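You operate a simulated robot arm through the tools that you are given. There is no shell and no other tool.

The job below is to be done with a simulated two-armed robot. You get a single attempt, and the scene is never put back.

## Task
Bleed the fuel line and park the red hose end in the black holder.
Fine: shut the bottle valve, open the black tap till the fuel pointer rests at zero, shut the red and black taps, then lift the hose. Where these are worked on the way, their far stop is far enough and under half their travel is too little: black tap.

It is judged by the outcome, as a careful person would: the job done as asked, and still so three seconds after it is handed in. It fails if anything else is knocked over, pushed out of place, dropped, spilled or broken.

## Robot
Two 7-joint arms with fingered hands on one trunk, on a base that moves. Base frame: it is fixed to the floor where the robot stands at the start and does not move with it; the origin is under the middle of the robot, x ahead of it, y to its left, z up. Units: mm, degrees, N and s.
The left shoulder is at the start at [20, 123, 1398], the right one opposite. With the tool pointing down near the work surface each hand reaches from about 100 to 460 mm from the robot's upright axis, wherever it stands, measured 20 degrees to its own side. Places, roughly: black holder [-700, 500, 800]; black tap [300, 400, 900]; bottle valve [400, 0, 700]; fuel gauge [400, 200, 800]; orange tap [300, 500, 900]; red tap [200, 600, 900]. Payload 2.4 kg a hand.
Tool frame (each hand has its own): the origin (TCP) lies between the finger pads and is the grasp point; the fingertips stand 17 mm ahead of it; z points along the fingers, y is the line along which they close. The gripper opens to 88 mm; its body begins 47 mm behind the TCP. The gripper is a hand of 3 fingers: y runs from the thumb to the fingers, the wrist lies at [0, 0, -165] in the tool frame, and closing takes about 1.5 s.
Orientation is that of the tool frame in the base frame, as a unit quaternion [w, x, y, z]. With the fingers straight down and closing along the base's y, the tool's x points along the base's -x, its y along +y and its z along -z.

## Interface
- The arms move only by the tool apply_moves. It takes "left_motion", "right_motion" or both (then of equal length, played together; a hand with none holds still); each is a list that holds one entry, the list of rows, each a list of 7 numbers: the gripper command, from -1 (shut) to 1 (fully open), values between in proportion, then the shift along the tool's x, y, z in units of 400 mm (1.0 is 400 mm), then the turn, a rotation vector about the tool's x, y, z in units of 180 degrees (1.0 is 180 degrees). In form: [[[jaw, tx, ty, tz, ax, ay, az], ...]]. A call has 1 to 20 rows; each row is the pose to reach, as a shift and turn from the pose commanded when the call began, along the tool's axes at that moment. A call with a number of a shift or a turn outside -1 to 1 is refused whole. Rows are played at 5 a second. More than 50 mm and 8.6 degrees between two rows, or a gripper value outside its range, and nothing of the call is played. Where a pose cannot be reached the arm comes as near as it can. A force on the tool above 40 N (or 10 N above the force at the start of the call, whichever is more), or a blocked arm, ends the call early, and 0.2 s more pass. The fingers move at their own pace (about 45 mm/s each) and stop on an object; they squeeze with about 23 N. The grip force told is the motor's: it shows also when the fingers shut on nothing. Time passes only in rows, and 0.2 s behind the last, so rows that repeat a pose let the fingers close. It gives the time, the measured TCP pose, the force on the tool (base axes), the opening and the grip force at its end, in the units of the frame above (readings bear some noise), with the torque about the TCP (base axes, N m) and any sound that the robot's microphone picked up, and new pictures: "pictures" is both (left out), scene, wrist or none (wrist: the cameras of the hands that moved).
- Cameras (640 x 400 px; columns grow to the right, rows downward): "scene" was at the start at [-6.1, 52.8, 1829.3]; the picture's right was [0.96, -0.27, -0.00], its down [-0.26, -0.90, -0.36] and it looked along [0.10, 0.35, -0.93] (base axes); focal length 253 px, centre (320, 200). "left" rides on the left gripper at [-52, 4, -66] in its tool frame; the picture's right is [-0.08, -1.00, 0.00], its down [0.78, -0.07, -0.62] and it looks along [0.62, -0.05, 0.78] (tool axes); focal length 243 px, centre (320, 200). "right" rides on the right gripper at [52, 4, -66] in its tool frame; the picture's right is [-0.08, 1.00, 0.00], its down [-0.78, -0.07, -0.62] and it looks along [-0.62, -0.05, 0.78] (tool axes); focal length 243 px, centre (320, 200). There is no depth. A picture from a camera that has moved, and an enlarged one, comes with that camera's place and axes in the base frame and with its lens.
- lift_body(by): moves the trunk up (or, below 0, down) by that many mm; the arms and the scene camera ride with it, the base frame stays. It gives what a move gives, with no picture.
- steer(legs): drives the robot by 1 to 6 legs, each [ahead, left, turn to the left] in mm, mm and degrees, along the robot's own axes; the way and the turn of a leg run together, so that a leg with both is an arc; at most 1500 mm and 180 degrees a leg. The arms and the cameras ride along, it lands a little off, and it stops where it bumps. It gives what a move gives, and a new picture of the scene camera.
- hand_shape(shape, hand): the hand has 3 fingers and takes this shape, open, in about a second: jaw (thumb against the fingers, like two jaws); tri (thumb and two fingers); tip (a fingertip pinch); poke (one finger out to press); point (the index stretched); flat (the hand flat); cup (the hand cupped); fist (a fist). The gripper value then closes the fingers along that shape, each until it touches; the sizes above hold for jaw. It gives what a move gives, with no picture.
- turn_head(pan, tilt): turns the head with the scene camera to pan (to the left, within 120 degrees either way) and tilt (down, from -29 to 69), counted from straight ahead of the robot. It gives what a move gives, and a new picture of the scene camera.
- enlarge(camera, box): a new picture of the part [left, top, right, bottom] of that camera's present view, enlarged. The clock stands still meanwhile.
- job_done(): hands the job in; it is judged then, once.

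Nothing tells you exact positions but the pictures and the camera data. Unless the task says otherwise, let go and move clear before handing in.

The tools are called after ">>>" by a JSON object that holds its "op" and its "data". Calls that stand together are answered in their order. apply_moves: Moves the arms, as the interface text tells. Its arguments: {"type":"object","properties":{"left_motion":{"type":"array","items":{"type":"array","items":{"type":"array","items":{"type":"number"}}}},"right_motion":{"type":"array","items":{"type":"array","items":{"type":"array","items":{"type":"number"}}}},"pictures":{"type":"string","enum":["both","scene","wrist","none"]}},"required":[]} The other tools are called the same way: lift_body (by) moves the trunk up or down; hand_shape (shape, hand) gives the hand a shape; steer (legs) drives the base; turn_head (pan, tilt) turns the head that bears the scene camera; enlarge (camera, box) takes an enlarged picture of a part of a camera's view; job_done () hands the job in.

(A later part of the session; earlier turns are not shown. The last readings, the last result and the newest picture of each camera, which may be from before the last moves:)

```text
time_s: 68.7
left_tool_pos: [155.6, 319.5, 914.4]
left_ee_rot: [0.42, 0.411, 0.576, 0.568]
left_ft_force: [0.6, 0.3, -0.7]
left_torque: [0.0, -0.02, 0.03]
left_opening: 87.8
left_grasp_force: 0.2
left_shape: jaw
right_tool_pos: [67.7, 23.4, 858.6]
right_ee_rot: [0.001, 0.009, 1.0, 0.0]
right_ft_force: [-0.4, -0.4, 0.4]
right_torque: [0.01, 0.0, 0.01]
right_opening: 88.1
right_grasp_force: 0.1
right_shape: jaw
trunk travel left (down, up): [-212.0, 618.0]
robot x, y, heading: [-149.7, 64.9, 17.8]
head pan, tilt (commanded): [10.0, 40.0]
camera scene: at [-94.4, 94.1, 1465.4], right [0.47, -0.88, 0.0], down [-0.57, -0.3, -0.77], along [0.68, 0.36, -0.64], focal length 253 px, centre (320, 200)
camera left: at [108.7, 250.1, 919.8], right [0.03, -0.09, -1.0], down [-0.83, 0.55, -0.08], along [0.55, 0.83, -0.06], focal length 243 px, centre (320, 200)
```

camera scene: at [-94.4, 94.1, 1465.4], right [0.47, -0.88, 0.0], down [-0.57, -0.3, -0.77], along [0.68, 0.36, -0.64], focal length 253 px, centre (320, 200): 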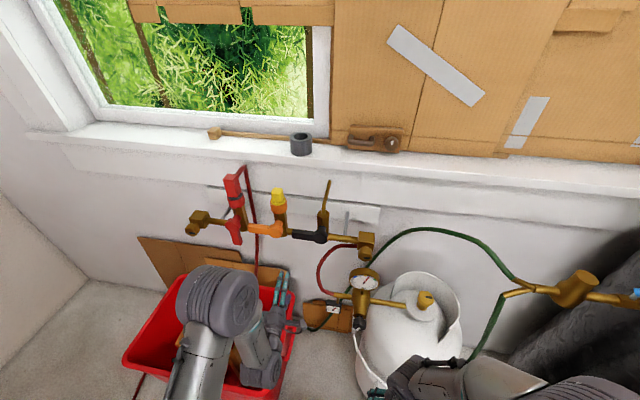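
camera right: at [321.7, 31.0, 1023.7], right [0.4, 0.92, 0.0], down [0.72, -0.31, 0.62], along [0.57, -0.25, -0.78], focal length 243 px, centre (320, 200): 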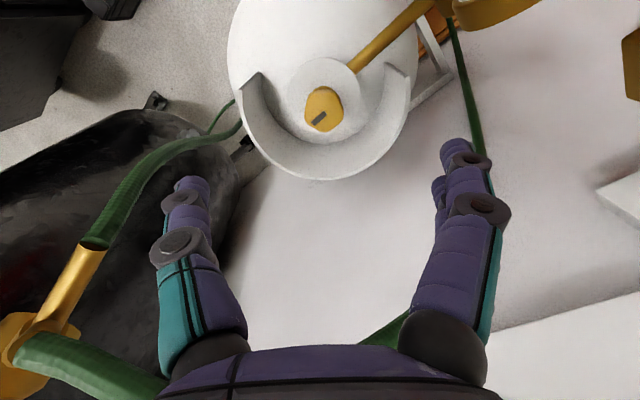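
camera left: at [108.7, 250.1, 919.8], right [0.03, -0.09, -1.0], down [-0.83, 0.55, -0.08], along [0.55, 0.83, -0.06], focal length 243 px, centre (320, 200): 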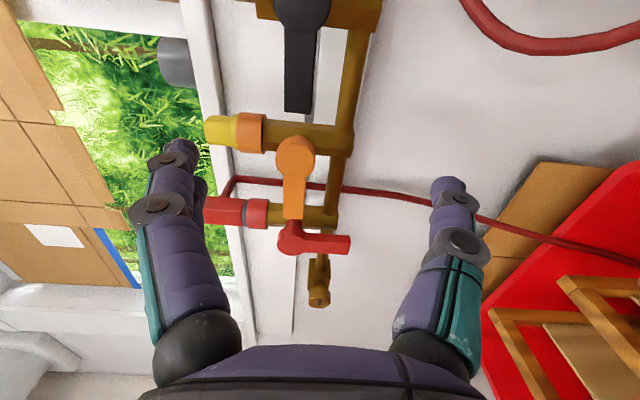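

Rolling works, and the geometry agrees: lever tip at l≈283, z≈932. I'll advance so that the jaws straddle the black lever.

>>> {"op": "apply_moves", "data": {"left_motion": [[[1, -0.004, 0.022, 0.08, 0, 0, 0], [1, -0.008, 0.044, 0.16, 0, 0, 0], [1, -0.008, 0.044, 0.24, 0, 0, 0], [1, -0.008, 0.044, 0.31, 0, 0, 0], [1, -0.008, 0.044, 0.36, 0, 0, 0], [1, -0.008, 0.044, 0.385, 0, 0, 0], [1, -0.008, 0.044, 0.385, 0, 0, 0]]], "pictures": "both"}}

```text
time_s: 70.3
left_tool_pos: [302.7, 364.1, 931.0]
left_ee_rot: [0.42, 0.411, 0.576, 0.568]
left_ft_force: [0.0, -0.5, -0.1]
left_torque: [0.01, 0.0, 0.02]
left_opening: 87.9
left_grasp_force: 0.0
left_shape: jaw
right_tool_pos: [67.5, 23.0, 856.4]
right_ee_rot: [0.0, 0.008, 1.0, 0.0]
right_ft_force: [0.6, 0.0, -0.4]
right_torque: [-0.02, -0.02, -0.02]
right_opening: 88.0
right_grasp_force: 0.0
right_shape: jaw
trunk travel left (down, up): [-212.0, 618.0]
robot x, y, heading: [-148.4, 60.6, 18.0]
head pan, tilt (commanded): [10.0, 40.0]
camera scene: at [-94.4, 94.1, 1465.4], right [0.47, -0.88, 0.0], down [-0.57, -0.3, -0.77], along [0.68, 0.36, -0.64], focal length 253 px, centre (320, 200)
camera left: at [256.4, 294.8, 937.3], right [0.03, -0.1, -0.99], down [-0.83, 0.55, -0.08], along [0.55, 0.83, -0.06], focal length 243 px, centre (320, 200)
```

scene: 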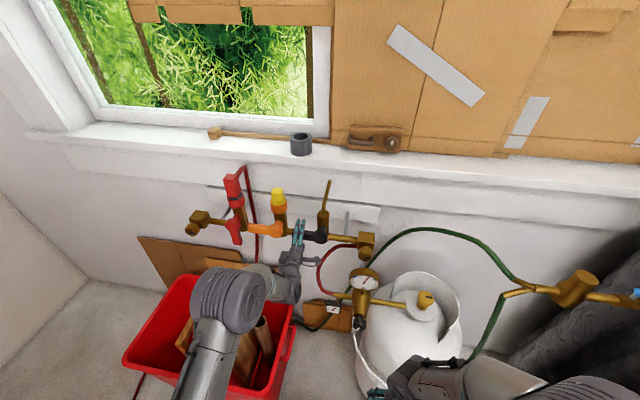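
left: 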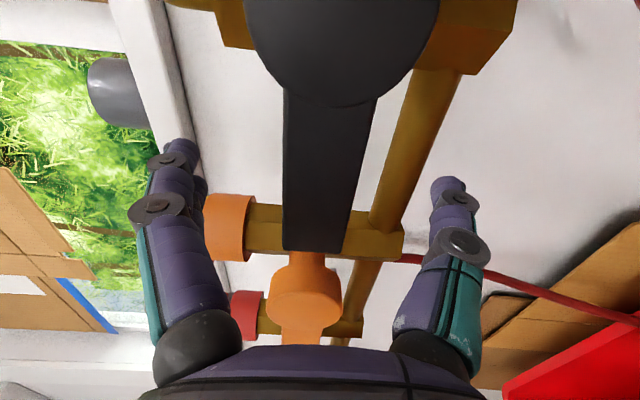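

The lever is centred between the jaws. Advance 10 mm more and close on it.

>>> {"op": "apply_moves", "data": {"left_motion": [[[1, 0, 0, 0.025, 0, 0, 0], [1, 0, 0, 0.025, 0, 0, 0], [-1, 0, 0, 0.025, 0, 0, 0], [-1, 0, 0, 0.025, 0, 0, 0], [-1, 0, 0, 0.025, 0, 0, 0], [-1, 0, 0, 0.025, 0, 0, 0], [-1, 0, 0, 0.025, 0, 0, 0], [-1, 0, 0, 0.025, 0, 0, 0], [-1, 0, 0, 0.025, 0, 0, 0], [-1, 0, 0, 0.025, 0, 0, 0]]], "pictures": "both"}}

```text
time_s: 72.5
left_tool_pos: [314.5, 368.8, 930.5]
left_ee_rot: [0.42, 0.411, 0.576, 0.569]
left_ft_force: [16.8, 5.7, 1.2]
left_torque: [-0.03, 0.04, 0.0]
left_opening: 9.8
left_grasp_force: 23.6
left_shape: jaw
right_tool_pos: [69.0, 23.9, 858.3]
right_ee_rot: [-0.001, 0.008, 1.0, -0.001]
right_ft_force: [-0.1, -0.5, 0.1]
right_torque: [0.01, 0.01, -0.02]
right_opening: 88.1
right_grasp_force: 0.0
right_shape: jaw
trunk travel left (down, up): [-212.0, 618.0]
robot x, y, heading: [-148.0, 60.8, 18.0]
head pan, tilt (commanded): [10.0, 40.0]
camera scene: at [-91.6, 95.0, 1465.3], right [0.47, -0.88, 0.0], down [-0.57, -0.3, -0.76], along [0.68, 0.36, -0.64], focal length 253 px, centre (320, 200)
camera left: at [267.6, 298.5, 936.4], right [0.03, -0.1, -0.99], down [-0.83, 0.55, -0.08], along [0.55, 0.83, -0.06], focal length 243 px, centre (320, 200)
```

scene: 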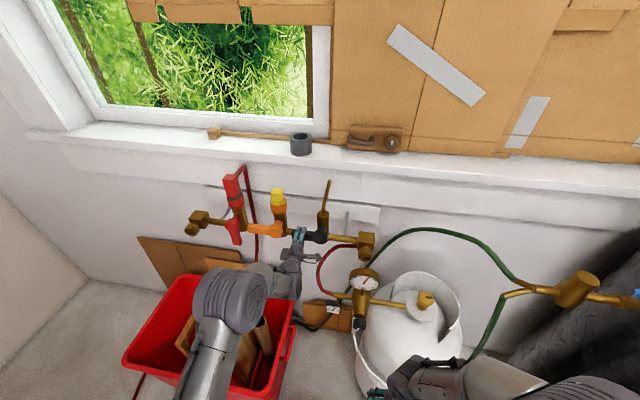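
left: 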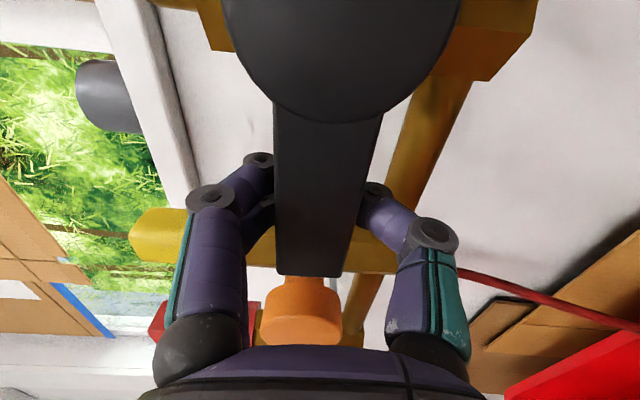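

The fingertips wrapped behind the lever. I'll loosen the grip slightly so it's a cage, and swing the lever along its arc (left → down), first ~40°.

>>> {"op": "apply_moves", "data": {"left_motion": [[[-0.5, 0, 0, 0, 0, 0, 0], [-0.5, 0, 0, 0, 0, 0, 0], [-0.5, -0.0013, -0.0187, 0, 0, 0, -0.045], [-0.5, -0.0053, -0.037, 0, 0, 0, -0.09], [-0.5, -0.0118, -0.0545, 0, 0, 0, -0.135], [-0.5, -0.0206, -0.071, 0, 0, 0, -0.18], [-0.5, -0.0318, -0.0861, 0, 0, 0, -0.225]]], "pictures": "both"}}

```text
time_s: 74.1
left_tool_pos: [316.6, 355.7, 897.2]
left_ee_rot: [0.592, 0.186, 0.683, 0.386]
left_ft_force: [0.1, -0.2, 1.0]
left_torque: [-0.01, 0.0, 0.0]
left_opening: 22.4
left_grasp_force: 0.0
left_shape: jaw
right_tool_pos: [66.9, 23.2, 856.6]
right_ee_rot: [0.0, 0.008, 1.0, -0.001]
right_ft_force: [0.2, -0.2, 0.6]
right_torque: [0.03, -0.02, 0.01]
right_opening: 88.0
right_grasp_force: 0.0
right_shape: jaw
trunk travel left (down, up): [-212.0, 618.0]
robot x, y, heading: [-149.4, 62.8, 17.8]
head pan, tilt (commanded): [10.0, 40.0]
camera scene: at [-94.3, 94.2, 1465.4], right [0.47, -0.88, 0.0], down [-0.57, -0.3, -0.77], along [0.68, 0.36, -0.64], focal length 253 px, centre (320, 200)
camera left: at [264.9, 300.8, 935.5], right [0.22, -0.69, -0.69], down [-0.76, 0.32, -0.57], along [0.61, 0.65, -0.45], focal length 243 px, centre (320, 200)
```

scene: 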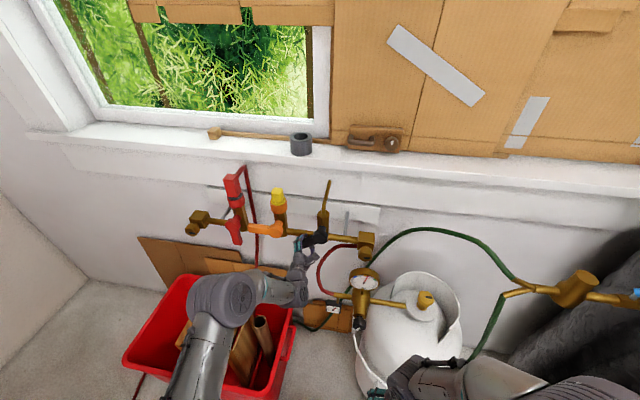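
left: 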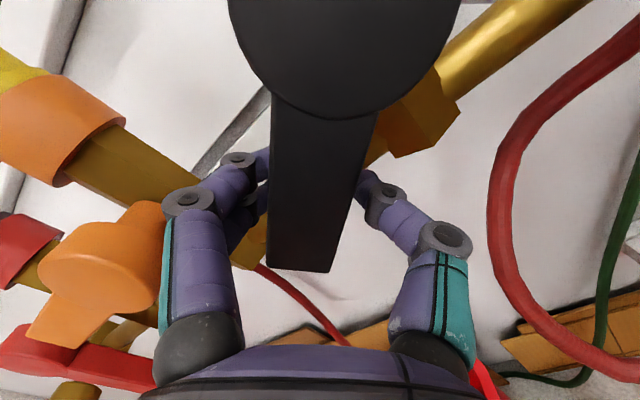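

The lever follows nicely. Continue to the far stop (down).

>>> {"op": "apply_moves", "data": {"left_motion": [[[-0.5, -0.0013, -0.0187, 0, 0, 0, -0.045], [-0.5, -0.0053, -0.037, 0, 0, 0, -0.09], [-0.5, -0.0118, -0.0545, 0, 0, 0, -0.135], [-0.5, -0.0206, -0.071, 0, 0, 0, -0.18], [-0.5, -0.0318, -0.0861, 0, 0, 0, -0.225], [-0.5, -0.0449, -0.0994, 0, 0, 0, -0.27], [-0.5, -0.0546, -0.1072, 0, 0, 0, -0.3], [-0.5, -0.0546, -0.1072, 0, 0, 0, -0.3]]], "pictures": "both"}}

>>> {"op": "enlarge", "data": {"camera": "scene", "box": [330, 250, 410, 300]}}

```text
time_s: 75.9
left_tool_pos: [329.9, 312.8, 878.9]
left_ee_rot: [0.702, -0.145, 0.692, 0.078]
left_ft_force: [1.0, 3.7, 0.7]
left_torque: [0.04, 0.0, -0.04]
left_opening: 22.6
left_grasp_force: 0.0
left_shape: jaw
right_tool_pos: [67.0, 24.0, 858.8]
right_ee_rot: [-0.001, 0.007, 1.0, -0.001]
right_ft_force: [0.3, -0.1, 0.8]
right_torque: [-0.03, -0.02, 0.03]
right_opening: 87.9
right_grasp_force: 0.0
right_shape: jaw
trunk travel left (down, up): [-212.0, 618.0]
robot x, y, heading: [-150.9, 62.7, 18.1]
head pan, tilt (commanded): [10.0, 40.0]
camera scene: at [-94.4, 94.4, 1465.4], right [0.47, -0.88, 0.0], down [-0.57, -0.3, -0.77], along [0.68, 0.36, -0.64], focal length 253 px, centre (320, 200)
camera left: at [264.5, 301.7, 931.4], right [0.3, -0.94, 0.18], down [-0.55, -0.33, -0.77], along [0.78, 0.14, -0.61], focal length 243 px, centre (320, 200)
```

scene: 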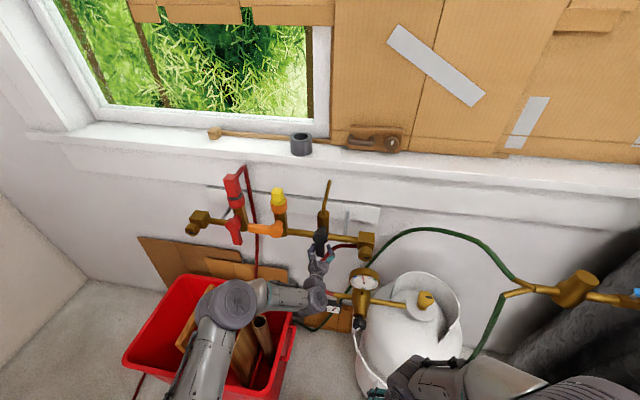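
left: 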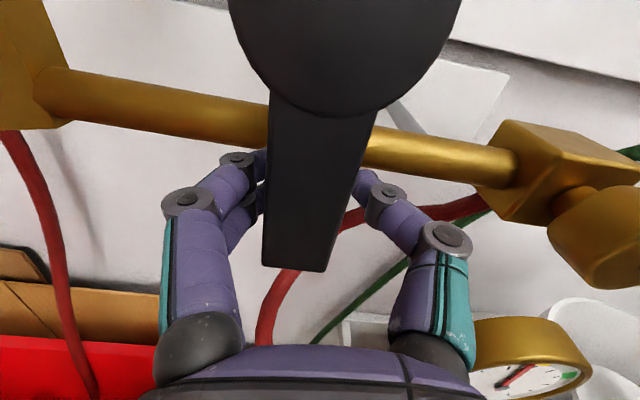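

```text
8.00 times, centred on (370, 275) of scene
camera zoom: at [-94.4, 94.4, 1465.4], right [0.47, -0.88, 0.0], down [-0.57, -0.3, -0.77], along [0.68, 0.36, -0.64], focal length 2025 px, centre (-80, -400)
```

zoom: 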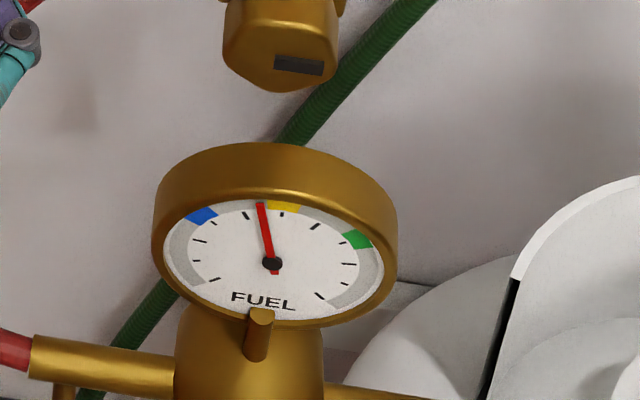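

The lever is at its open end and the fuel pointer is falling. I'll hold still and wait.

>>> {"op": "apply_moves", "data": {"left_motion": [[[-0.5, 0, 0, 0, 0, 0, 0], [-0.5, 0, 0, 0, 0, 0, 0], [-0.5, 0, 0, 0, 0, 0, 0], [-0.5, 0, 0, 0, 0, 0, 0], [-0.5, 0, 0, 0, 0, 0, 0], [-0.5, 0, 0, 0, 0, 0, 0], [-0.5, 0, 0, 0, 0, 0, 0], [-0.5, 0, 0, 0, 0, 0, 0], [-0.5, 0, 0, 0, 0, 0, 0], [-0.5, 0, 0, 0, 0, 0, 0], [-0.5, 0, 0, 0, 0, 0, 0], [-0.5, 0, 0, 0, 0, 0, 0], [-0.5, 0, 0, 0, 0, 0, 0], [-0.5, 0, 0, 0, 0, 0, 0], [-0.5, 0, 0, 0, 0, 0, 0], [-0.5, 0, 0, 0, 0, 0, 0], [-0.5, 0, 0, 0, 0, 0, 0], [-0.5, 0, 0, 0, 0, 0, 0], [-0.5, 0, 0, 0, 0, 0, 0], [-0.5, 0, 0, 0, 0, 0, 0]]], "pictures": "none"}}

>>> {"op": "enlarge", "data": {"camera": "scene", "box": [330, 250, 410, 300]}}

```text
time_s: 80.1
left_tool_pos: [330.1, 313.0, 879.6]
left_ee_rot: [0.702, -0.144, 0.693, 0.078]
left_ft_force: [0.1, 2.0, 0.8]
left_torque: [0.01, -0.01, 0.01]
left_opening: 23.0
left_grasp_force: 0.0
left_shape: jaw
right_tool_pos: [67.7, 24.3, 858.2]
right_ee_rot: [0.0, 0.008, 1.0, -0.001]
right_ft_force: [-0.7, -0.6, -0.3]
right_torque: [0.0, 0.0, -0.02]
right_opening: 87.8
right_grasp_force: 0.0
right_shape: jaw
trunk travel left (down, up): [-212.0, 618.0]
robot x, y, heading: [-148.6, 60.0, 17.8]
head pan, tilt (commanded): [10.0, 40.0]
```

```text
8.00 times, centred on (370, 275) of scene
camera zoom: at [-94.4, 94.4, 1465.4], right [0.47, -0.88, 0.0], down [-0.57, -0.3, -0.77], along [0.68, 0.36, -0.64], focal length 2025 px, centre (-80, -400)
```

zoom: 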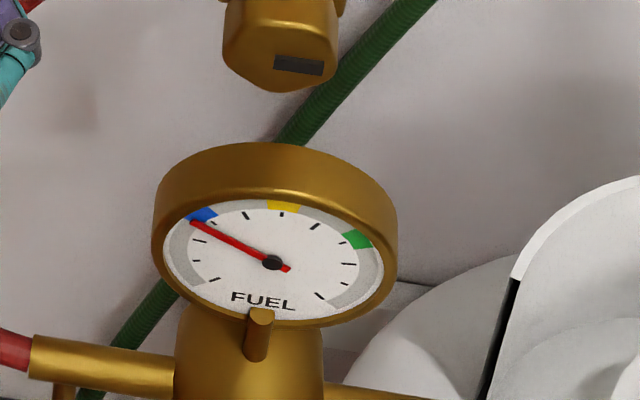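

>>> {"op": "apply_moves", "data": {"left_motion": [[[-0.5, 0, 0, 0, 0, 0, 0], [-0.5, 0, 0, 0, 0, 0, 0], [-0.5, 0, 0, 0, 0, 0, 0], [-0.5, 0, 0, 0, 0, 0, 0], [-0.5, 0, 0, 0, 0, 0, 0], [-0.5, 0, 0, 0, 0, 0, 0], [-0.5, 0, 0, 0, 0, 0, 0], [-0.5, 0, 0, 0, 0, 0, 0], [-0.5, 0, 0, 0, 0, 0, 0], [-0.5, 0, 0, 0, 0, 0, 0], [-0.5, 0, 0, 0, 0, 0, 0], [-0.5, 0, 0, 0, 0, 0, 0], [-0.5, 0, 0, 0, 0, 0, 0], [-0.5, 0, 0, 0, 0, 0, 0], [-0.5, 0, 0, 0, 0, 0, 0], [-0.5, 0, 0, 0, 0, 0, 0], [-0.5, 0, 0, 0, 0, 0, 0], [-0.5, 0, 0, 0, 0, 0, 0], [-0.5, 0, 0, 0, 0, 0, 0], [-0.5, 0, 0, 0, 0, 0, 0]]], "pictures": "none"}}

>>> {"op": "enlarge", "data": {"camera": "scene", "box": [330, 250, 410, 300]}}

```text
time_s: 84.3
left_tool_pos: [330.0, 311.9, 880.1]
left_ee_rot: [0.703, -0.143, 0.693, 0.077]
left_ft_force: [0.3, 2.7, 1.0]
left_torque: [-0.02, -0.01, -0.01]
left_opening: 23.2
left_grasp_force: 0.0
left_shape: jaw
right_tool_pos: [66.6, 23.4, 857.8]
right_ee_rot: [0.0, 0.007, 1.0, -0.001]
right_ft_force: [0.7, 0.0, 0.2]
right_torque: [0.01, -0.02, -0.01]
right_opening: 88.0
right_grasp_force: 0.1
right_shape: jaw
trunk travel left (down, up): [-212.0, 618.0]
robot x, y, heading: [-152.7, 61.3, 18.1]
head pan, tilt (commanded): [10.0, 40.0]
```

```text
8.00 times, centred on (370, 275) of scene
camera zoom: at [-94.4, 94.4, 1465.4], right [0.47, -0.88, 0.0], down [-0.57, -0.3, -0.77], along [0.68, 0.36, -0.64], focal length 2025 px, centre (-80, -400)
```

zoom: 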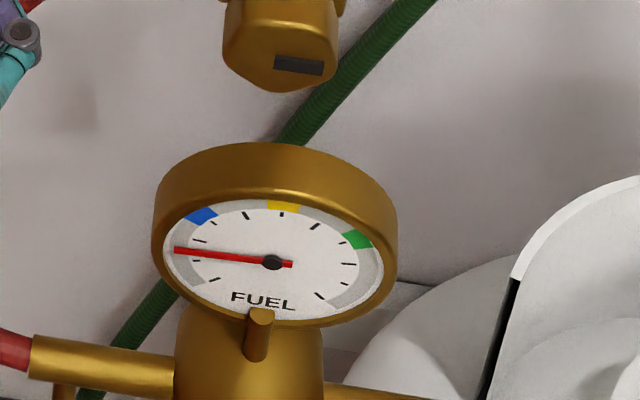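

Still falling toward the zero tick at lower left. Waiting further.

>>> {"op": "apply_moves", "data": {"left_motion": [[[-0.5, 0, 0, 0, 0, 0, 0], [-0.5, 0, 0, 0, 0, 0, 0], [-0.5, 0, 0, 0, 0, 0, 0], [-0.5, 0, 0, 0, 0, 0, 0], [-0.5, 0, 0, 0, 0, 0, 0], [-0.5, 0, 0, 0, 0, 0, 0], [-0.5, 0, 0, 0, 0, 0, 0], [-0.5, 0, 0, 0, 0, 0, 0], [-0.5, 0, 0, 0, 0, 0, 0], [-0.5, 0, 0, 0, 0, 0, 0], [-0.5, 0, 0, 0, 0, 0, 0], [-0.5, 0, 0, 0, 0, 0, 0], [-0.5, 0, 0, 0, 0, 0, 0], [-0.5, 0, 0, 0, 0, 0, 0], [-0.5, 0, 0, 0, 0, 0, 0], [-0.5, 0, 0, 0, 0, 0, 0], [-0.5, 0, 0, 0, 0, 0, 0], [-0.5, 0, 0, 0, 0, 0, 0], [-0.5, 0, 0, 0, 0, 0, 0], [-0.5, 0, 0, 0, 0, 0, 0]]], "pictures": "none"}}

>>> {"op": "apply_moves", "data": {"left_motion": [[[-0.5, 0, 0, 0, 0, 0, 0], [-0.5, 0, 0, 0, 0, 0, 0], [-0.5, 0, 0, 0, 0, 0, 0], [-0.5, 0, 0, 0, 0, 0, 0], [-0.5, 0, 0, 0, 0, 0, 0], [-0.5, 0, 0, 0, 0, 0, 0], [-0.5, 0, 0, 0, 0, 0, 0], [-0.5, 0, 0, 0, 0, 0, 0], [-0.5, 0, 0, 0, 0, 0, 0], [-0.5, 0, 0, 0, 0, 0, 0], [-0.5, 0, 0, 0, 0, 0, 0], [-0.5, 0, 0, 0, 0, 0, 0], [-0.5, 0, 0, 0, 0, 0, 0], [-0.5, 0, 0, 0, 0, 0, 0], [-0.5, 0, 0, 0, 0, 0, 0], [-0.5, 0, 0, 0, 0, 0, 0], [-0.5, 0, 0, 0, 0, 0, 0], [-0.5, 0, 0, 0, 0, 0, 0], [-0.5, 0, 0, 0, 0, 0, 0], [-0.5, 0, 0, 0, 0, 0, 0]]], "pictures": "none"}}

>>> {"op": "enlarge", "data": {"camera": "scene", "box": [330, 250, 410, 300]}}

```text
time_s: 88.5
left_tool_pos: [329.4, 312.5, 879.0]
left_ee_rot: [0.702, -0.144, 0.693, 0.078]
left_ft_force: [-0.4, 1.7, 0.6]
left_torque: [0.0, 0.01, -0.01]
left_opening: 23.0
left_grasp_force: 0.1
left_shape: jaw
right_tool_pos: [68.4, 22.9, 857.5]
right_ee_rot: [0.0, 0.008, 1.0, -0.001]
right_ft_force: [-0.2, 0.1, -0.1]
right_torque: [-0.01, -0.01, 0.02]
right_opening: 88.0
right_grasp_force: 0.0
right_shape: jaw
trunk travel left (down, up): [-212.0, 618.0]
robot x, y, heading: [-148.6, 62.9, 18.2]
head pan, tilt (commanded): [10.0, 40.0]
```

```text
time_s: 92.7
left_tool_pos: [330.4, 312.9, 879.6]
left_ee_rot: [0.703, -0.143, 0.693, 0.077]
left_ft_force: [-0.3, 2.4, 1.1]
left_torque: [0.01, 0.01, 0.01]
left_opening: 22.9
left_grasp_force: 0.0
left_shape: jaw
right_tool_pos: [67.3, 23.6, 857.7]
right_ee_rot: [0.001, 0.008, 1.0, -0.001]
right_ft_force: [-0.2, -0.4, -0.9]
right_torque: [0.0, -0.01, -0.02]
right_opening: 88.2
right_grasp_force: 0.0
right_shape: jaw
trunk travel left (down, up): [-212.0, 618.0]
robot x, y, heading: [-150.9, 63.1, 17.9]
head pan, tilt (commanded): [10.0, 40.0]
```

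```text
8.00 times, centred on (370, 275) of scene
camera zoom: at [-94.4, 94.4, 1465.4], right [0.47, -0.88, 0.0], down [-0.57, -0.3, -0.77], along [0.68, 0.36, -0.64], focal length 2025 px, centre (-80, -400)
```

zoom: 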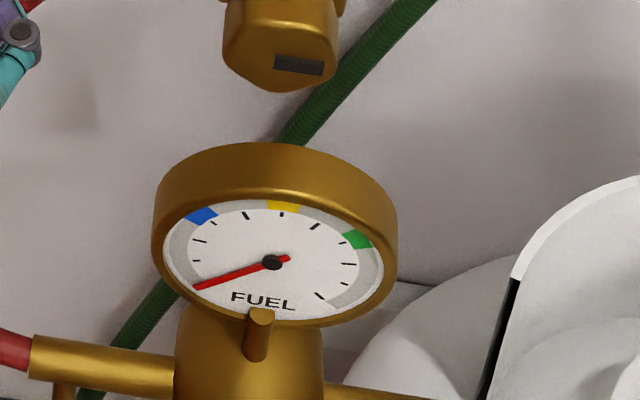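

The pointer lies over the zero tick. One more wait to confirm that it rests there.

>>> {"op": "apply_moves", "data": {"left_motion": [[[-0.5, 0, 0, 0, 0, 0, 0], [-0.5, 0, 0, 0, 0, 0, 0], [-0.5, 0, 0, 0, 0, 0, 0], [-0.5, 0, 0, 0, 0, 0, 0], [-0.5, 0, 0, 0, 0, 0, 0], [-0.5, 0, 0, 0, 0, 0, 0], [-0.5, 0, 0, 0, 0, 0, 0], [-0.5, 0, 0, 0, 0, 0, 0], [-0.5, 0, 0, 0, 0, 0, 0], [-0.5, 0, 0, 0, 0, 0, 0], [-0.5, 0, 0, 0, 0, 0, 0], [-0.5, 0, 0, 0, 0, 0, 0], [-0.5, 0, 0, 0, 0, 0, 0], [-0.5, 0, 0, 0, 0, 0, 0], [-0.5, 0, 0, 0, 0, 0, 0], [-0.5, 0, 0, 0, 0, 0, 0], [-0.5, 0, 0, 0, 0, 0, 0], [-0.5, 0, 0, 0, 0, 0, 0], [-0.5, 0, 0, 0, 0, 0, 0], [-0.5, 0, 0, 0, 0, 0, 0]]], "pictures": "none"}}

>>> {"op": "enlarge", "data": {"camera": "scene", "box": [330, 250, 410, 300]}}

```text
time_s: 96.9
left_tool_pos: [329.5, 312.7, 880.0]
left_ee_rot: [0.703, -0.143, 0.693, 0.077]
left_ft_force: [-0.1, 1.4, 0.8]
left_torque: [0.05, 0.01, -0.03]
left_opening: 23.1
left_grasp_force: 0.1
left_shape: jaw
right_tool_pos: [67.4, 23.3, 857.4]
right_ee_rot: [0.0, 0.008, 1.0, -0.001]
right_ft_force: [-0.7, 0.5, -0.2]
right_torque: [0.01, 0.02, -0.04]
right_opening: 88.1
right_grasp_force: 0.1
right_shape: jaw
trunk travel left (down, up): [-212.0, 618.0]
robot x, y, heading: [-148.5, 61.3, 17.9]
head pan, tilt (commanded): [10.0, 40.0]
```

```text
8.00 times, centred on (370, 275) of scene
camera zoom: at [-94.4, 94.4, 1465.4], right [0.47, -0.88, 0.0], down [-0.57, -0.3, -0.77], along [0.68, 0.36, -0.64], focal length 2025 px, centre (-80, -400)
```

zoom: 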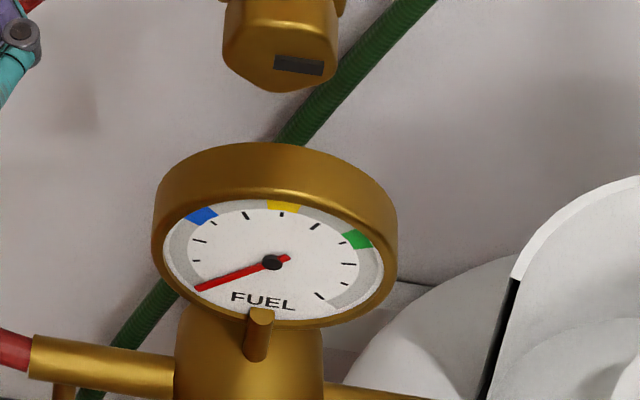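

It moved a hair still; I'll wait a bit more so that it fully rests.

>>> {"op": "apply_moves", "data": {"left_motion": [[[-0.5, 0, 0, 0, 0, 0, 0], [-0.5, 0, 0, 0, 0, 0, 0], [-0.5, 0, 0, 0, 0, 0, 0], [-0.5, 0, 0, 0, 0, 0, 0], [-0.5, 0, 0, 0, 0, 0, 0], [-0.5, 0, 0, 0, 0, 0, 0], [-0.5, 0, 0, 0, 0, 0, 0], [-0.5, 0, 0, 0, 0, 0, 0], [-0.5, 0, 0, 0, 0, 0, 0], [-0.5, 0, 0, 0, 0, 0, 0], [-0.5, 0, 0, 0, 0, 0, 0], [-0.5, 0, 0, 0, 0, 0, 0], [-0.5, 0, 0, 0, 0, 0, 0], [-0.5, 0, 0, 0, 0, 0, 0], [-0.5, 0, 0, 0, 0, 0, 0], [-0.5, 0, 0, 0, 0, 0, 0], [-0.5, 0, 0, 0, 0, 0, 0], [-0.5, 0, 0, 0, 0, 0, 0], [-0.5, 0, 0, 0, 0, 0, 0], [-0.5, 0, 0, 0, 0, 0, 0]]], "pictures": "none"}}

>>> {"op": "apply_moves", "data": {"left_motion": [[[-0.5, 0, 0, 0, 0, 0, 0], [-0.5, 0, 0, 0, 0, 0, 0], [-0.5, 0, 0, 0, 0, 0, 0], [-0.5, 0, 0, 0, 0, 0, 0], [-0.5, 0, 0, 0, 0, 0, 0], [-0.5, 0, 0, 0, 0, 0, 0], [-0.5, 0, 0, 0, 0, 0, 0], [-0.5, 0, 0, 0, 0, 0, 0], [-0.5, 0, 0, 0, 0, 0, 0], [-0.5, 0, 0, 0, 0, 0, 0], [-0.5, 0, 0, 0, 0, 0, 0], [-0.5, 0, 0, 0, 0, 0, 0], [-0.5, 0, 0, 0, 0, 0, 0], [-0.5, 0, 0, 0, 0, 0, 0], [-0.5, 0, 0, 0, 0, 0, 0], [-0.5, 0, 0, 0, 0, 0, 0], [-0.5, 0, 0, 0, 0, 0, 0], [-0.5, 0, 0, 0, 0, 0, 0], [-0.5, 0, 0, 0, 0, 0, 0], [-0.5, 0, 0, 0, 0, 0, 0]]], "pictures": "wrist"}}

>>> {"op": "enlarge", "data": {"camera": "scene", "box": [340, 262, 400, 292]}}

```text
time_s: 101.1
left_tool_pos: [328.9, 312.4, 878.9]
left_ee_rot: [0.702, -0.144, 0.693, 0.078]
left_ft_force: [0.6, 1.7, 0.0]
left_torque: [-0.02, -0.02, 0.03]
left_opening: 22.9
left_grasp_force: 0.0
left_shape: jaw
right_tool_pos: [67.4, 23.1, 858.5]
right_ee_rot: [0.0, 0.009, 1.0, -0.001]
right_ft_force: [-0.4, 0.1, 0.4]
right_torque: [0.01, -0.03, -0.01]
right_opening: 88.3
right_grasp_force: 0.0
right_shape: jaw
trunk travel left (down, up): [-212.0, 618.0]
robot x, y, heading: [-152.0, 58.2, 18.1]
head pan, tilt (commanded): [10.0, 40.0]
```

```text
time_s: 105.3
left_tool_pos: [329.7, 313.1, 879.8]
left_ee_rot: [0.702, -0.144, 0.693, 0.077]
left_ft_force: [0.3, 2.5, 0.1]
left_torque: [0.01, 0.02, -0.01]
left_opening: 23.0
left_grasp_force: 0.0
left_shape: jaw
right_tool_pos: [68.2, 22.8, 857.1]
right_ee_rot: [0.0, 0.008, 1.0, -0.001]
right_ft_force: [-0.4, -1.0, 0.5]
right_torque: [-0.03, -0.01, -0.01]
right_opening: 88.0
right_grasp_force: 0.0
right_shape: jaw
trunk travel left (down, up): [-212.0, 618.0]
robot x, y, heading: [-149.3, 61.3, 18.1]
head pan, tilt (commanded): [10.0, 40.0]
camera left: at [264.6, 301.5, 931.5], right [0.3, -0.94, 0.18], down [-0.55, -0.33, -0.77], along [0.78, 0.14, -0.61], focal length 243 px, centre (320, 200)
```

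left: 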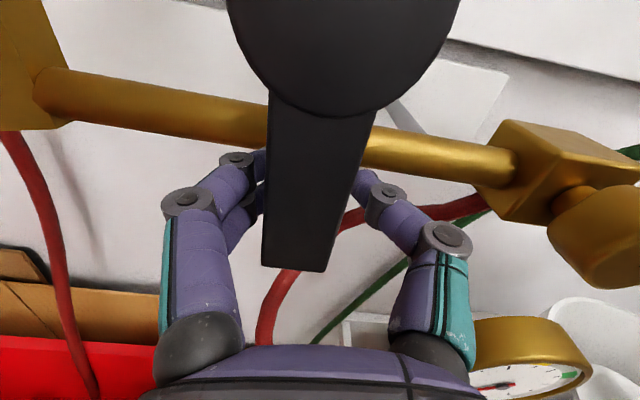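

```text
10.67 times, centred on (370, 277) of scene
camera zoom: at [-94.4, 94.4, 1465.4], right [0.47, -0.88, 0.0], down [-0.57, -0.3, -0.77], along [0.68, 0.36, -0.64], focal length 2700 px, centre (-213, -621)
```

zoom: 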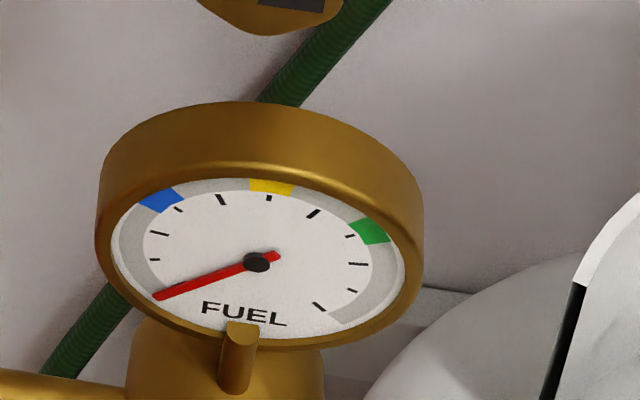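

The pointer rests at zero. I'll leave the black lever open for the moment and shut the red tap first (listed order): open the jaws, back out, then strafe 100 mm left.

>>> {"op": "apply_moves", "data": {"left_motion": [[[0.45, 0, 0, 0, 0, 0, 0], [0.45, 0, 0, 0, 0, 0, 0], [0.45, 0, 0, 0, 0, 0, 0], [0.45, 0, 0, 0, 0, 0, 0], [0.45, 0, 0, -0.05, 0, 0, 0], [0.45, 0, 0, -0.12, 0, 0, 0], [0.45, 0, 0, -0.2, 0, 0, 0], [0.45, 0, 0, -0.28, 0, 0, 0.015], [0.45, 0, 0, -0.35, 0, 0, 0.03]]], "pictures": "both"}}

```text
time_s: 107.3
left_tool_pos: [197.5, 270.1, 880.0]
left_ee_rot: [0.699, -0.11, 0.698, 0.11]
left_ft_force: [0.5, 0.1, -0.1]
left_torque: [-0.01, 0.03, 0.02]
left_opening: 63.6
left_grasp_force: 0.1
left_shape: jaw
right_tool_pos: [67.3, 23.1, 857.8]
right_ee_rot: [0.0, 0.008, 1.0, 0.001]
right_ft_force: [-0.5, -1.4, -0.3]
right_torque: [-0.02, 0.01, -0.01]
right_opening: 88.0
right_grasp_force: 0.0
right_shape: jaw
trunk travel left (down, up): [-212.0, 618.0]
robot x, y, heading: [-147.1, 59.6, 18.2]
head pan, tilt (commanded): [10.0, 40.0]
camera scene: at [-94.5, 94.1, 1465.4], right [0.47, -0.88, 0.0], down [-0.57, -0.3, -0.77], along [0.68, 0.36, -0.64], focal length 253 px, centre (320, 200)
camera left: at [133.6, 253.8, 932.0], right [0.31, -0.95, 0.08], down [-0.57, -0.26, -0.78], along [0.76, 0.19, -0.62], focal length 243 px, centre (320, 200)
```

scene: 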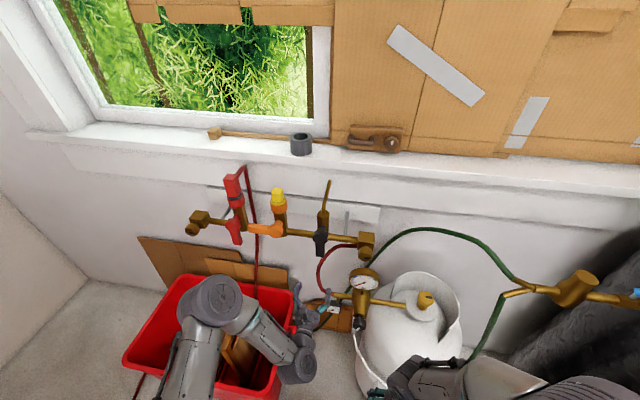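
left: 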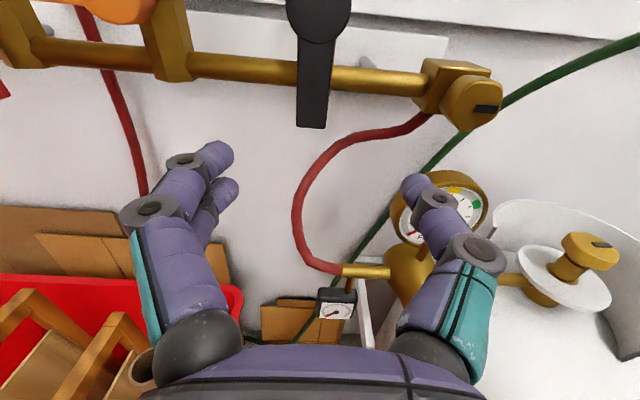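

The black lever hangs down (open). Now strafe 100 mm left toward the red tap.

>>> {"op": "steer", "data": {"legs": [[0, 100, 0]]}}

>>> {"op": "enlarge", "data": {"camera": "left", "box": [0, 0, 640, 400]}}

```text
time_s: 108.5
left_tool_pos: [166.6, 365.0, 879.4]
left_ee_rot: [0.698, -0.111, 0.699, 0.11]
left_ft_force: [0.4, -0.9, 0.0]
left_torque: [0.01, 0.02, 0.03]
left_opening: 63.5
left_grasp_force: 0.0
left_shape: jaw
right_tool_pos: [36.9, 119.7, 857.3]
right_ee_rot: [0.0, 0.007, 1.0, -0.001]
right_ft_force: [0.3, 0.3, -0.3]
right_torque: [0.01, 0.02, 0.0]
right_opening: 87.7
right_grasp_force: 0.0
right_shape: jaw
trunk travel left (down, up): [-212.0, 618.0]
robot x, y, heading: [-181.9, 155.2, 17.9]
head pan, tilt (commanded): [10.0, 40.0]
camera scene: at [-125.7, 190.4, 1465.4], right [0.47, -0.88, 0.0], down [-0.57, -0.3, -0.77], along [0.68, 0.36, -0.64], focal length 253 px, centre (320, 200)
```

scene: 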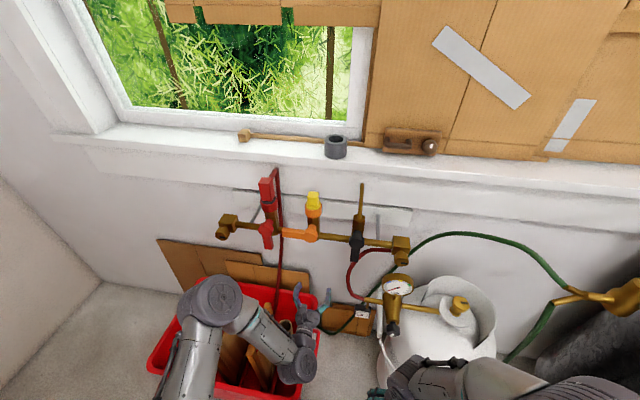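

```text
1.00 times, centred on (320, 200) of left (not enlarged: the box is as wide or as high as the picture)
camera zoom: at [102.8, 349.9, 931.7], right [0.31, -0.95, 0.09], down [-0.57, -0.26, -0.78], along [0.76, 0.19, -0.62], focal length 243 px, centre (320, 200)
```

zoom: 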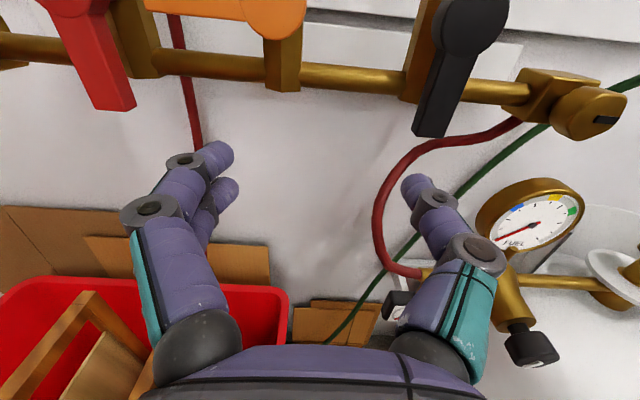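

Now move the hand 165 mm left in front of the red lever (with jaws wider), and look.

>>> {"op": "apply_moves", "data": {"left_motion": [[[0.8, 0, 0.1, 0, 0, 0, 0], [0.8, 0, 0.2, 0, 0, 0, 0], [0.8, 0, 0.3, 0, 0, 0, 0], [0.8, 0, 0.4125, 0, 0, 0, 0], [0.8, 0, 0.4125, 0, 0, 0, 0]]], "pictures": "wrist"}}

```text
time_s: 109.7
left_tool_pos: [116.2, 523.8, 878.5]
left_ee_rot: [0.698, -0.111, 0.699, 0.11]
left_ft_force: [-0.1, 0.0, -0.5]
left_torque: [0.02, 0.04, 0.02]
left_opening: 78.9
left_grasp_force: 0.0
left_shape: jaw
right_tool_pos: [35.9, 119.2, 857.5]
right_ee_rot: [0.0, 0.007, 1.0, 0.0]
right_ft_force: [-0.2, 0.1, -1.1]
right_torque: [0.01, -0.02, -0.01]
right_opening: 87.9
right_grasp_force: 0.1
right_shape: jaw
trunk travel left (down, up): [-212.0, 618.0]
robot x, y, heading: [-179.5, 156.9, 17.9]
head pan, tilt (commanded): [10.0, 40.0]
camera left: at [51.5, 507.8, 932.1], right [0.31, -0.95, 0.09], down [-0.57, -0.26, -0.78], along [0.76, 0.19, -0.62], focal length 243 px, centre (320, 200)
```

left: 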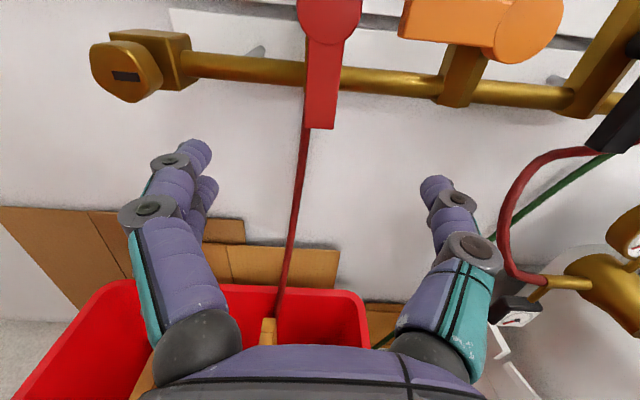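

The red lever is centred. I'll advance so the jaws straddle it at about 53 mm below the hub.

>>> {"op": "apply_moves", "data": {"left_motion": [[[0.8, 0.006, -0.0055, 0.09, 0, 0, 0], [0.8, 0.006, -0.0055, 0.18, 0, 0, 0], [0.8, 0.006, -0.0055, 0.26, 0, 0, 0], [0.8, 0.006, -0.0055, 0.31, 0, 0, 0], [0.8, 0.006, -0.0055, 0.35, 0, 0, 0], [0.8, 0.006, -0.0055, 0.35, 0, 0, 0]]], "pictures": "both"}}

```text
time_s: 111.0
left_tool_pos: [250.5, 564.2, 876.2]
left_ee_rot: [0.698, -0.111, 0.699, 0.11]
left_ft_force: [-0.1, 0.0, 0.6]
left_torque: [-0.01, 0.01, 0.02]
left_opening: 79.1
left_grasp_force: 0.1
left_shape: jaw
right_tool_pos: [36.3, 119.3, 858.2]
right_ee_rot: [0.0, 0.008, 1.0, 0.0]
right_ft_force: [0.2, 0.0, 0.2]
right_torque: [0.0, 0.0, 0.0]
right_opening: 88.3
right_grasp_force: 0.1
right_shape: jaw
trunk travel left (down, up): [-212.0, 618.0]
robot x, y, heading: [-177.7, 157.5, 18.0]
head pan, tilt (commanded): [10.0, 40.0]
camera scene: at [-125.5, 189.7, 1465.4], right [0.47, -0.88, 0.0], down [-0.57, -0.3, -0.77], along [0.68, 0.36, -0.64], focal length 253 px, centre (320, 200)
camera left: at [185.5, 548.0, 928.9], right [0.31, -0.95, 0.09], down [-0.57, -0.26, -0.78], along [0.76, 0.19, -0.62], focal length 243 px, centre (320, 200)
```

scene: 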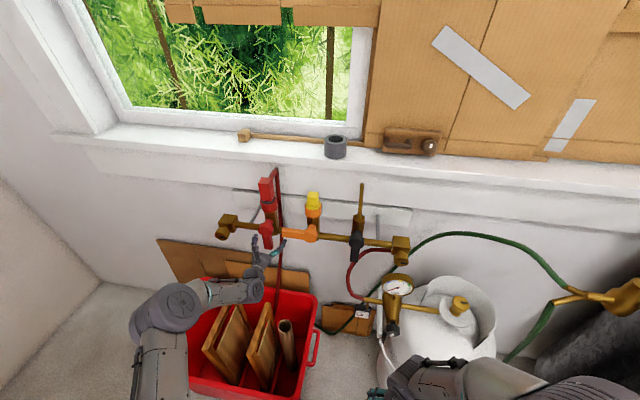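
left: 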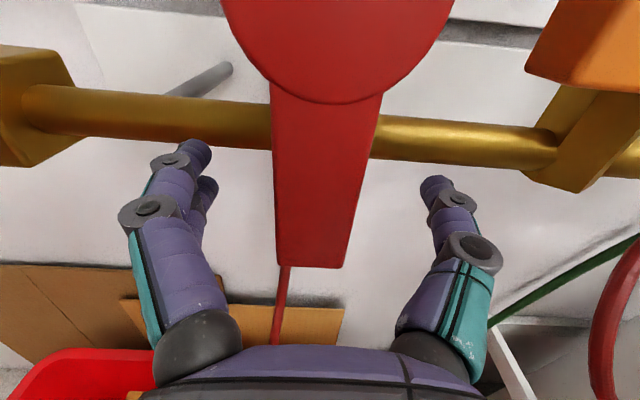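

Close to a loose cage and swing the red lever from down to left (shut), first ~40°.

>>> {"op": "apply_moves", "data": {"left_motion": [[[-0.6, 0, 0, 0, 0, 0, 0], [-0.6, 0, 0, 0, 0, 0, 0], [-0.6, 0, 0, 0, 0, 0, 0], [-0.6, 0, 0, 0, 0, 0, 0], [-0.6, 0, 0, 0, 0, 0, 0], [-0.6, 0, 0, 0, 0, 0, 0], [-0.6, -0.0013, 0.0187, 0, 0, 0, 0.045], [-0.6, -0.0053, 0.037, 0, 0, 0, 0.09], [-0.6, -0.0118, 0.0545, 0, 0, 0, 0.135], [-0.6, -0.0206, 0.071, 0, 0, 0, 0.18], [-0.6, -0.0318, 0.0861, 0, 0, 0, 0.225]]], "pictures": "both"}}

```text
time_s: 113.5
left_tool_pos: [240.0, 596.6, 890.0]
left_ee_rot: [0.616, 0.138, 0.694, 0.347]
left_ft_force: [0.5, 0.2, -1.6]
left_torque: [-0.01, -0.03, 0.04]
left_opening: 18.4
left_grasp_force: 0.1
left_shape: jaw
right_tool_pos: [36.0, 117.9, 856.9]
right_ee_rot: [0.0, 0.007, 1.0, 0.0]
right_ft_force: [0.4, -0.2, 0.2]
right_torque: [0.0, -0.03, 0.02]
right_opening: 88.1
right_grasp_force: 0.0
right_shape: jaw
trunk travel left (down, up): [-212.0, 618.0]
robot x, y, heading: [-179.2, 157.4, 17.6]
head pan, tilt (commanded): [10.0, 40.0]
camera scene: at [-125.3, 189.7, 1465.4], right [0.47, -0.88, 0.0], down [-0.57, -0.3, -0.77], along [0.68, 0.36, -0.64], focal length 253 px, centre (320, 200)
camera left: at [185.9, 547.1, 932.1], right [0.25, -0.77, -0.58], down [-0.73, 0.24, -0.64], along [0.63, 0.59, -0.51], focal length 243 px, centre (320, 200)
```

scene: 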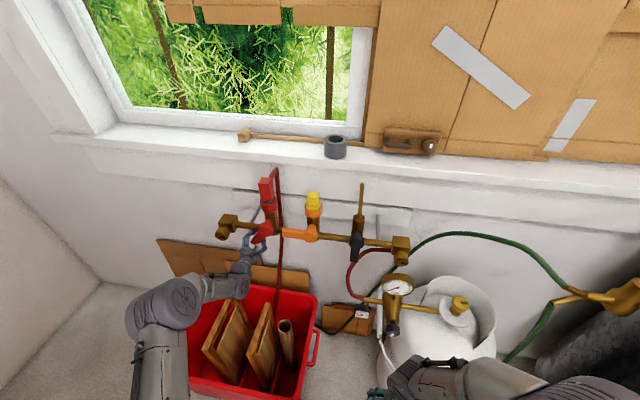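
left: 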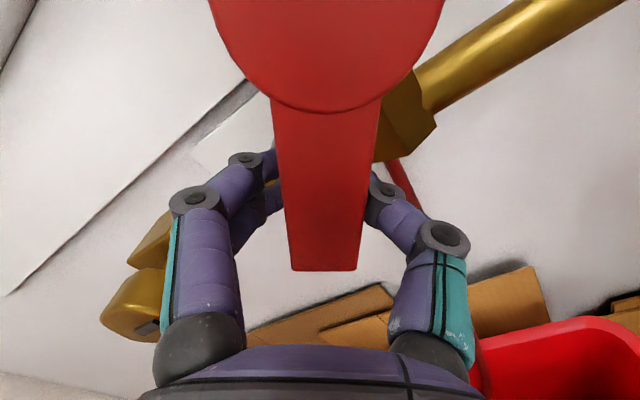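

>>> {"op": "apply_moves", "data": {"left_motion": [[[-0.6, -0.0013, 0.0187, 0, 0, 0, 0.045], [-0.6, -0.0053, 0.037, 0, 0, 0, 0.09], [-0.6, -0.0118, 0.0545, 0, 0, 0, 0.135], [-0.6, -0.0206, 0.071, 0, 0, 0, 0.18], [-0.6, -0.0318, 0.0861, 0, 0, 0, 0.225], [-0.6, -0.0449, 0.0994, 0, 0, 0, 0.27], [-0.6, -0.0546, 0.1072, 0, 0, 0, 0.3], [-0.6, -0.0546, 0.1072, 0, 0, 0, 0.3]]], "pictures": "both"}}

```text
time_s: 115.2
left_tool_pos: [234.3, 614.1, 933.4]
left_ee_rot: [0.393, 0.438, 0.555, 0.588]
left_ft_force: [-0.1, 0.7, -1.4]
left_torque: [-0.03, -0.05, 0.02]
left_opening: 18.5
left_grasp_force: 0.1
left_shape: jaw
right_tool_pos: [35.8, 118.1, 857.4]
right_ee_rot: [0.0, 0.007, 1.0, 0.0]
right_ft_force: [-0.1, -0.9, -0.4]
right_torque: [0.0, 0.0, 0.01]
right_opening: 88.0
right_grasp_force: 0.1
right_shape: jaw
trunk travel left (down, up): [-212.0, 618.0]
robot x, y, heading: [-179.3, 158.4, 17.6]
head pan, tilt (commanded): [10.0, 40.0]
camera scene: at [-125.3, 189.8, 1465.4], right [0.47, -0.88, 0.0], down [-0.57, -0.3, -0.77], along [0.68, 0.36, -0.64], focal length 253 px, centre (320, 200)
camera left: at [187.0, 543.8, 934.4], right [0.0, -0.01, -1.0], down [-0.83, 0.55, 0.0], along [0.55, 0.83, 0.0], focal length 243 px, centre (320, 200)
```

scene: 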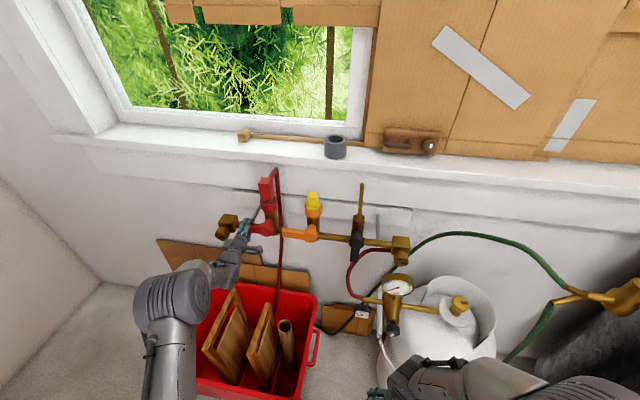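
left: 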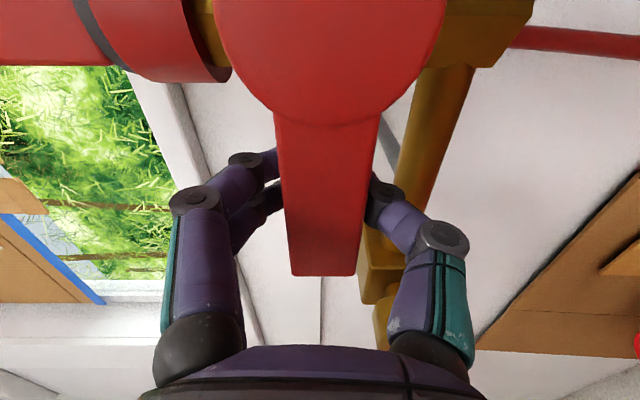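

The red lever is at about horizontal-left now. A small extra push to make sure it's at its stop.

>>> {"op": "apply_moves", "data": {"left_motion": [[[-0.6, -0.0006, 0.0095, 0, 0, 0, 0.022], [-0.6, -0.0013, 0.0187, 0, 0, 0, 0.045], [-0.6, -0.0013, 0.0187, 0, 0, 0, 0.045]]], "pictures": "wrist"}}

```text
time_s: 116.0
left_tool_pos: [233.8, 613.3, 940.7]
left_ee_rot: [0.35, 0.477, 0.524, 0.613]
left_ft_force: [-1.1, -4.9, -8.5]
left_torque: [-0.16, 0.01, -0.02]
left_opening: 23.6
left_grasp_force: 0.1
left_shape: jaw
right_tool_pos: [37.5, 119.2, 857.2]
right_ee_rot: [-0.001, 0.008, 1.0, 0.0]
right_ft_force: [0.7, -0.3, -0.2]
right_torque: [-0.02, 0.0, -0.03]
right_opening: 88.1
right_grasp_force: 0.1
right_shape: jaw
trunk travel left (down, up): [-212.0, 618.0]
robot x, y, heading: [-179.1, 155.7, 17.8]
head pan, tilt (commanded): [10.0, 40.0]
camera left: at [187.7, 543.3, 934.0], right [-0.04, 0.13, -0.99], down [-0.83, 0.55, 0.11], along [0.56, 0.83, 0.08], focal length 243 px, centre (320, 200)
```

left: 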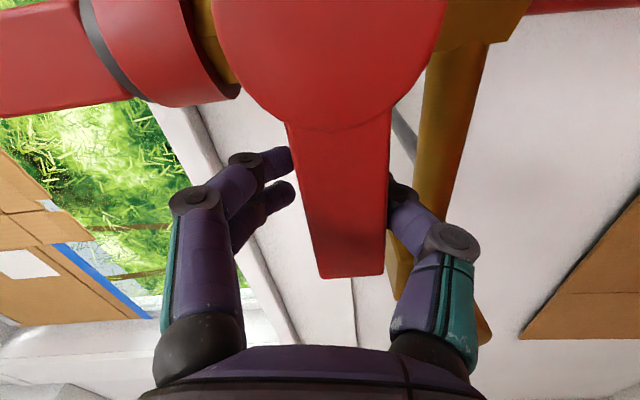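

It's at its stop (force builds, lever no longer follows): red is shut. Open, back out, and turn the hand level again.

>>> {"op": "apply_moves", "data": {"left_motion": [[[0.5, 0, 0, 0, 0, 0, 0], [0.5, 0, 0, 0, 0, 0, 0], [0.5, 0, 0, 0, 0, 0, 0], [0.5, 0, 0, 0, 0, 0, 0], [0.5, 0, 0, -0.05, 0, 0, 0], [0.5, 0, 0, -0.12, 0, 0, 0], [0.5, 0, 0, -0.2, 0, 0, 0], [0.5, 0, 0, -0.28, 0, 0, 0], [0.5, 0, 0, -0.36, 0, 0, 0]]], "pictures": "both"}}

```text
time_s: 118.0
left_tool_pos: [95.2, 569.5, 941.7]
left_ee_rot: [0.351, 0.476, 0.524, 0.614]
left_ft_force: [0.2, 0.3, 0.5]
left_torque: [-0.01, 0.02, -0.03]
left_opening: 66.0
left_grasp_force: 0.1
left_shape: jaw
right_tool_pos: [35.9, 119.0, 857.3]
right_ee_rot: [0.0, 0.007, 1.0, 0.0]
right_ft_force: [0.1, -0.3, 0.0]
right_torque: [-0.02, 0.02, 0.04]
right_opening: 88.1
right_grasp_force: 0.0
right_shape: jaw
trunk travel left (down, up): [-212.0, 618.0]
robot x, y, heading: [-179.1, 156.6, 17.9]
head pan, tilt (commanded): [10.0, 40.0]
camera scene: at [-125.7, 189.7, 1465.4], right [0.47, -0.88, 0.0], down [-0.57, -0.3, -0.77], along [0.68, 0.36, -0.64], focal length 253 px, centre (320, 200)
camera left: at [49.0, 498.5, 935.4], right [-0.04, 0.13, -0.99], down [-0.83, 0.55, 0.1], along [0.55, 0.83, 0.08], focal length 243 px, centre (320, 200)
```

scene: 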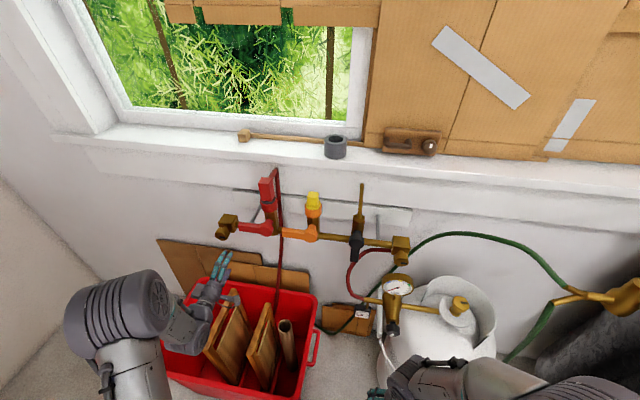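
left: 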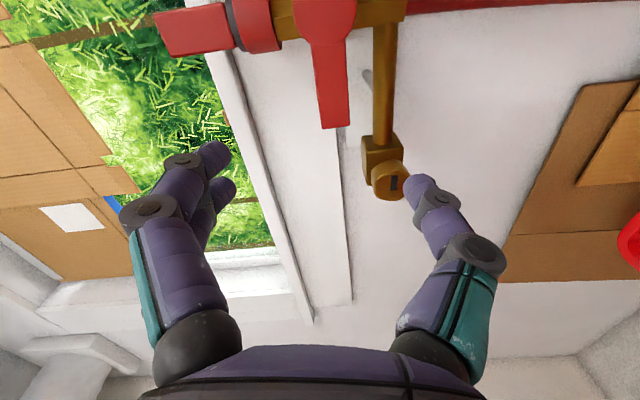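

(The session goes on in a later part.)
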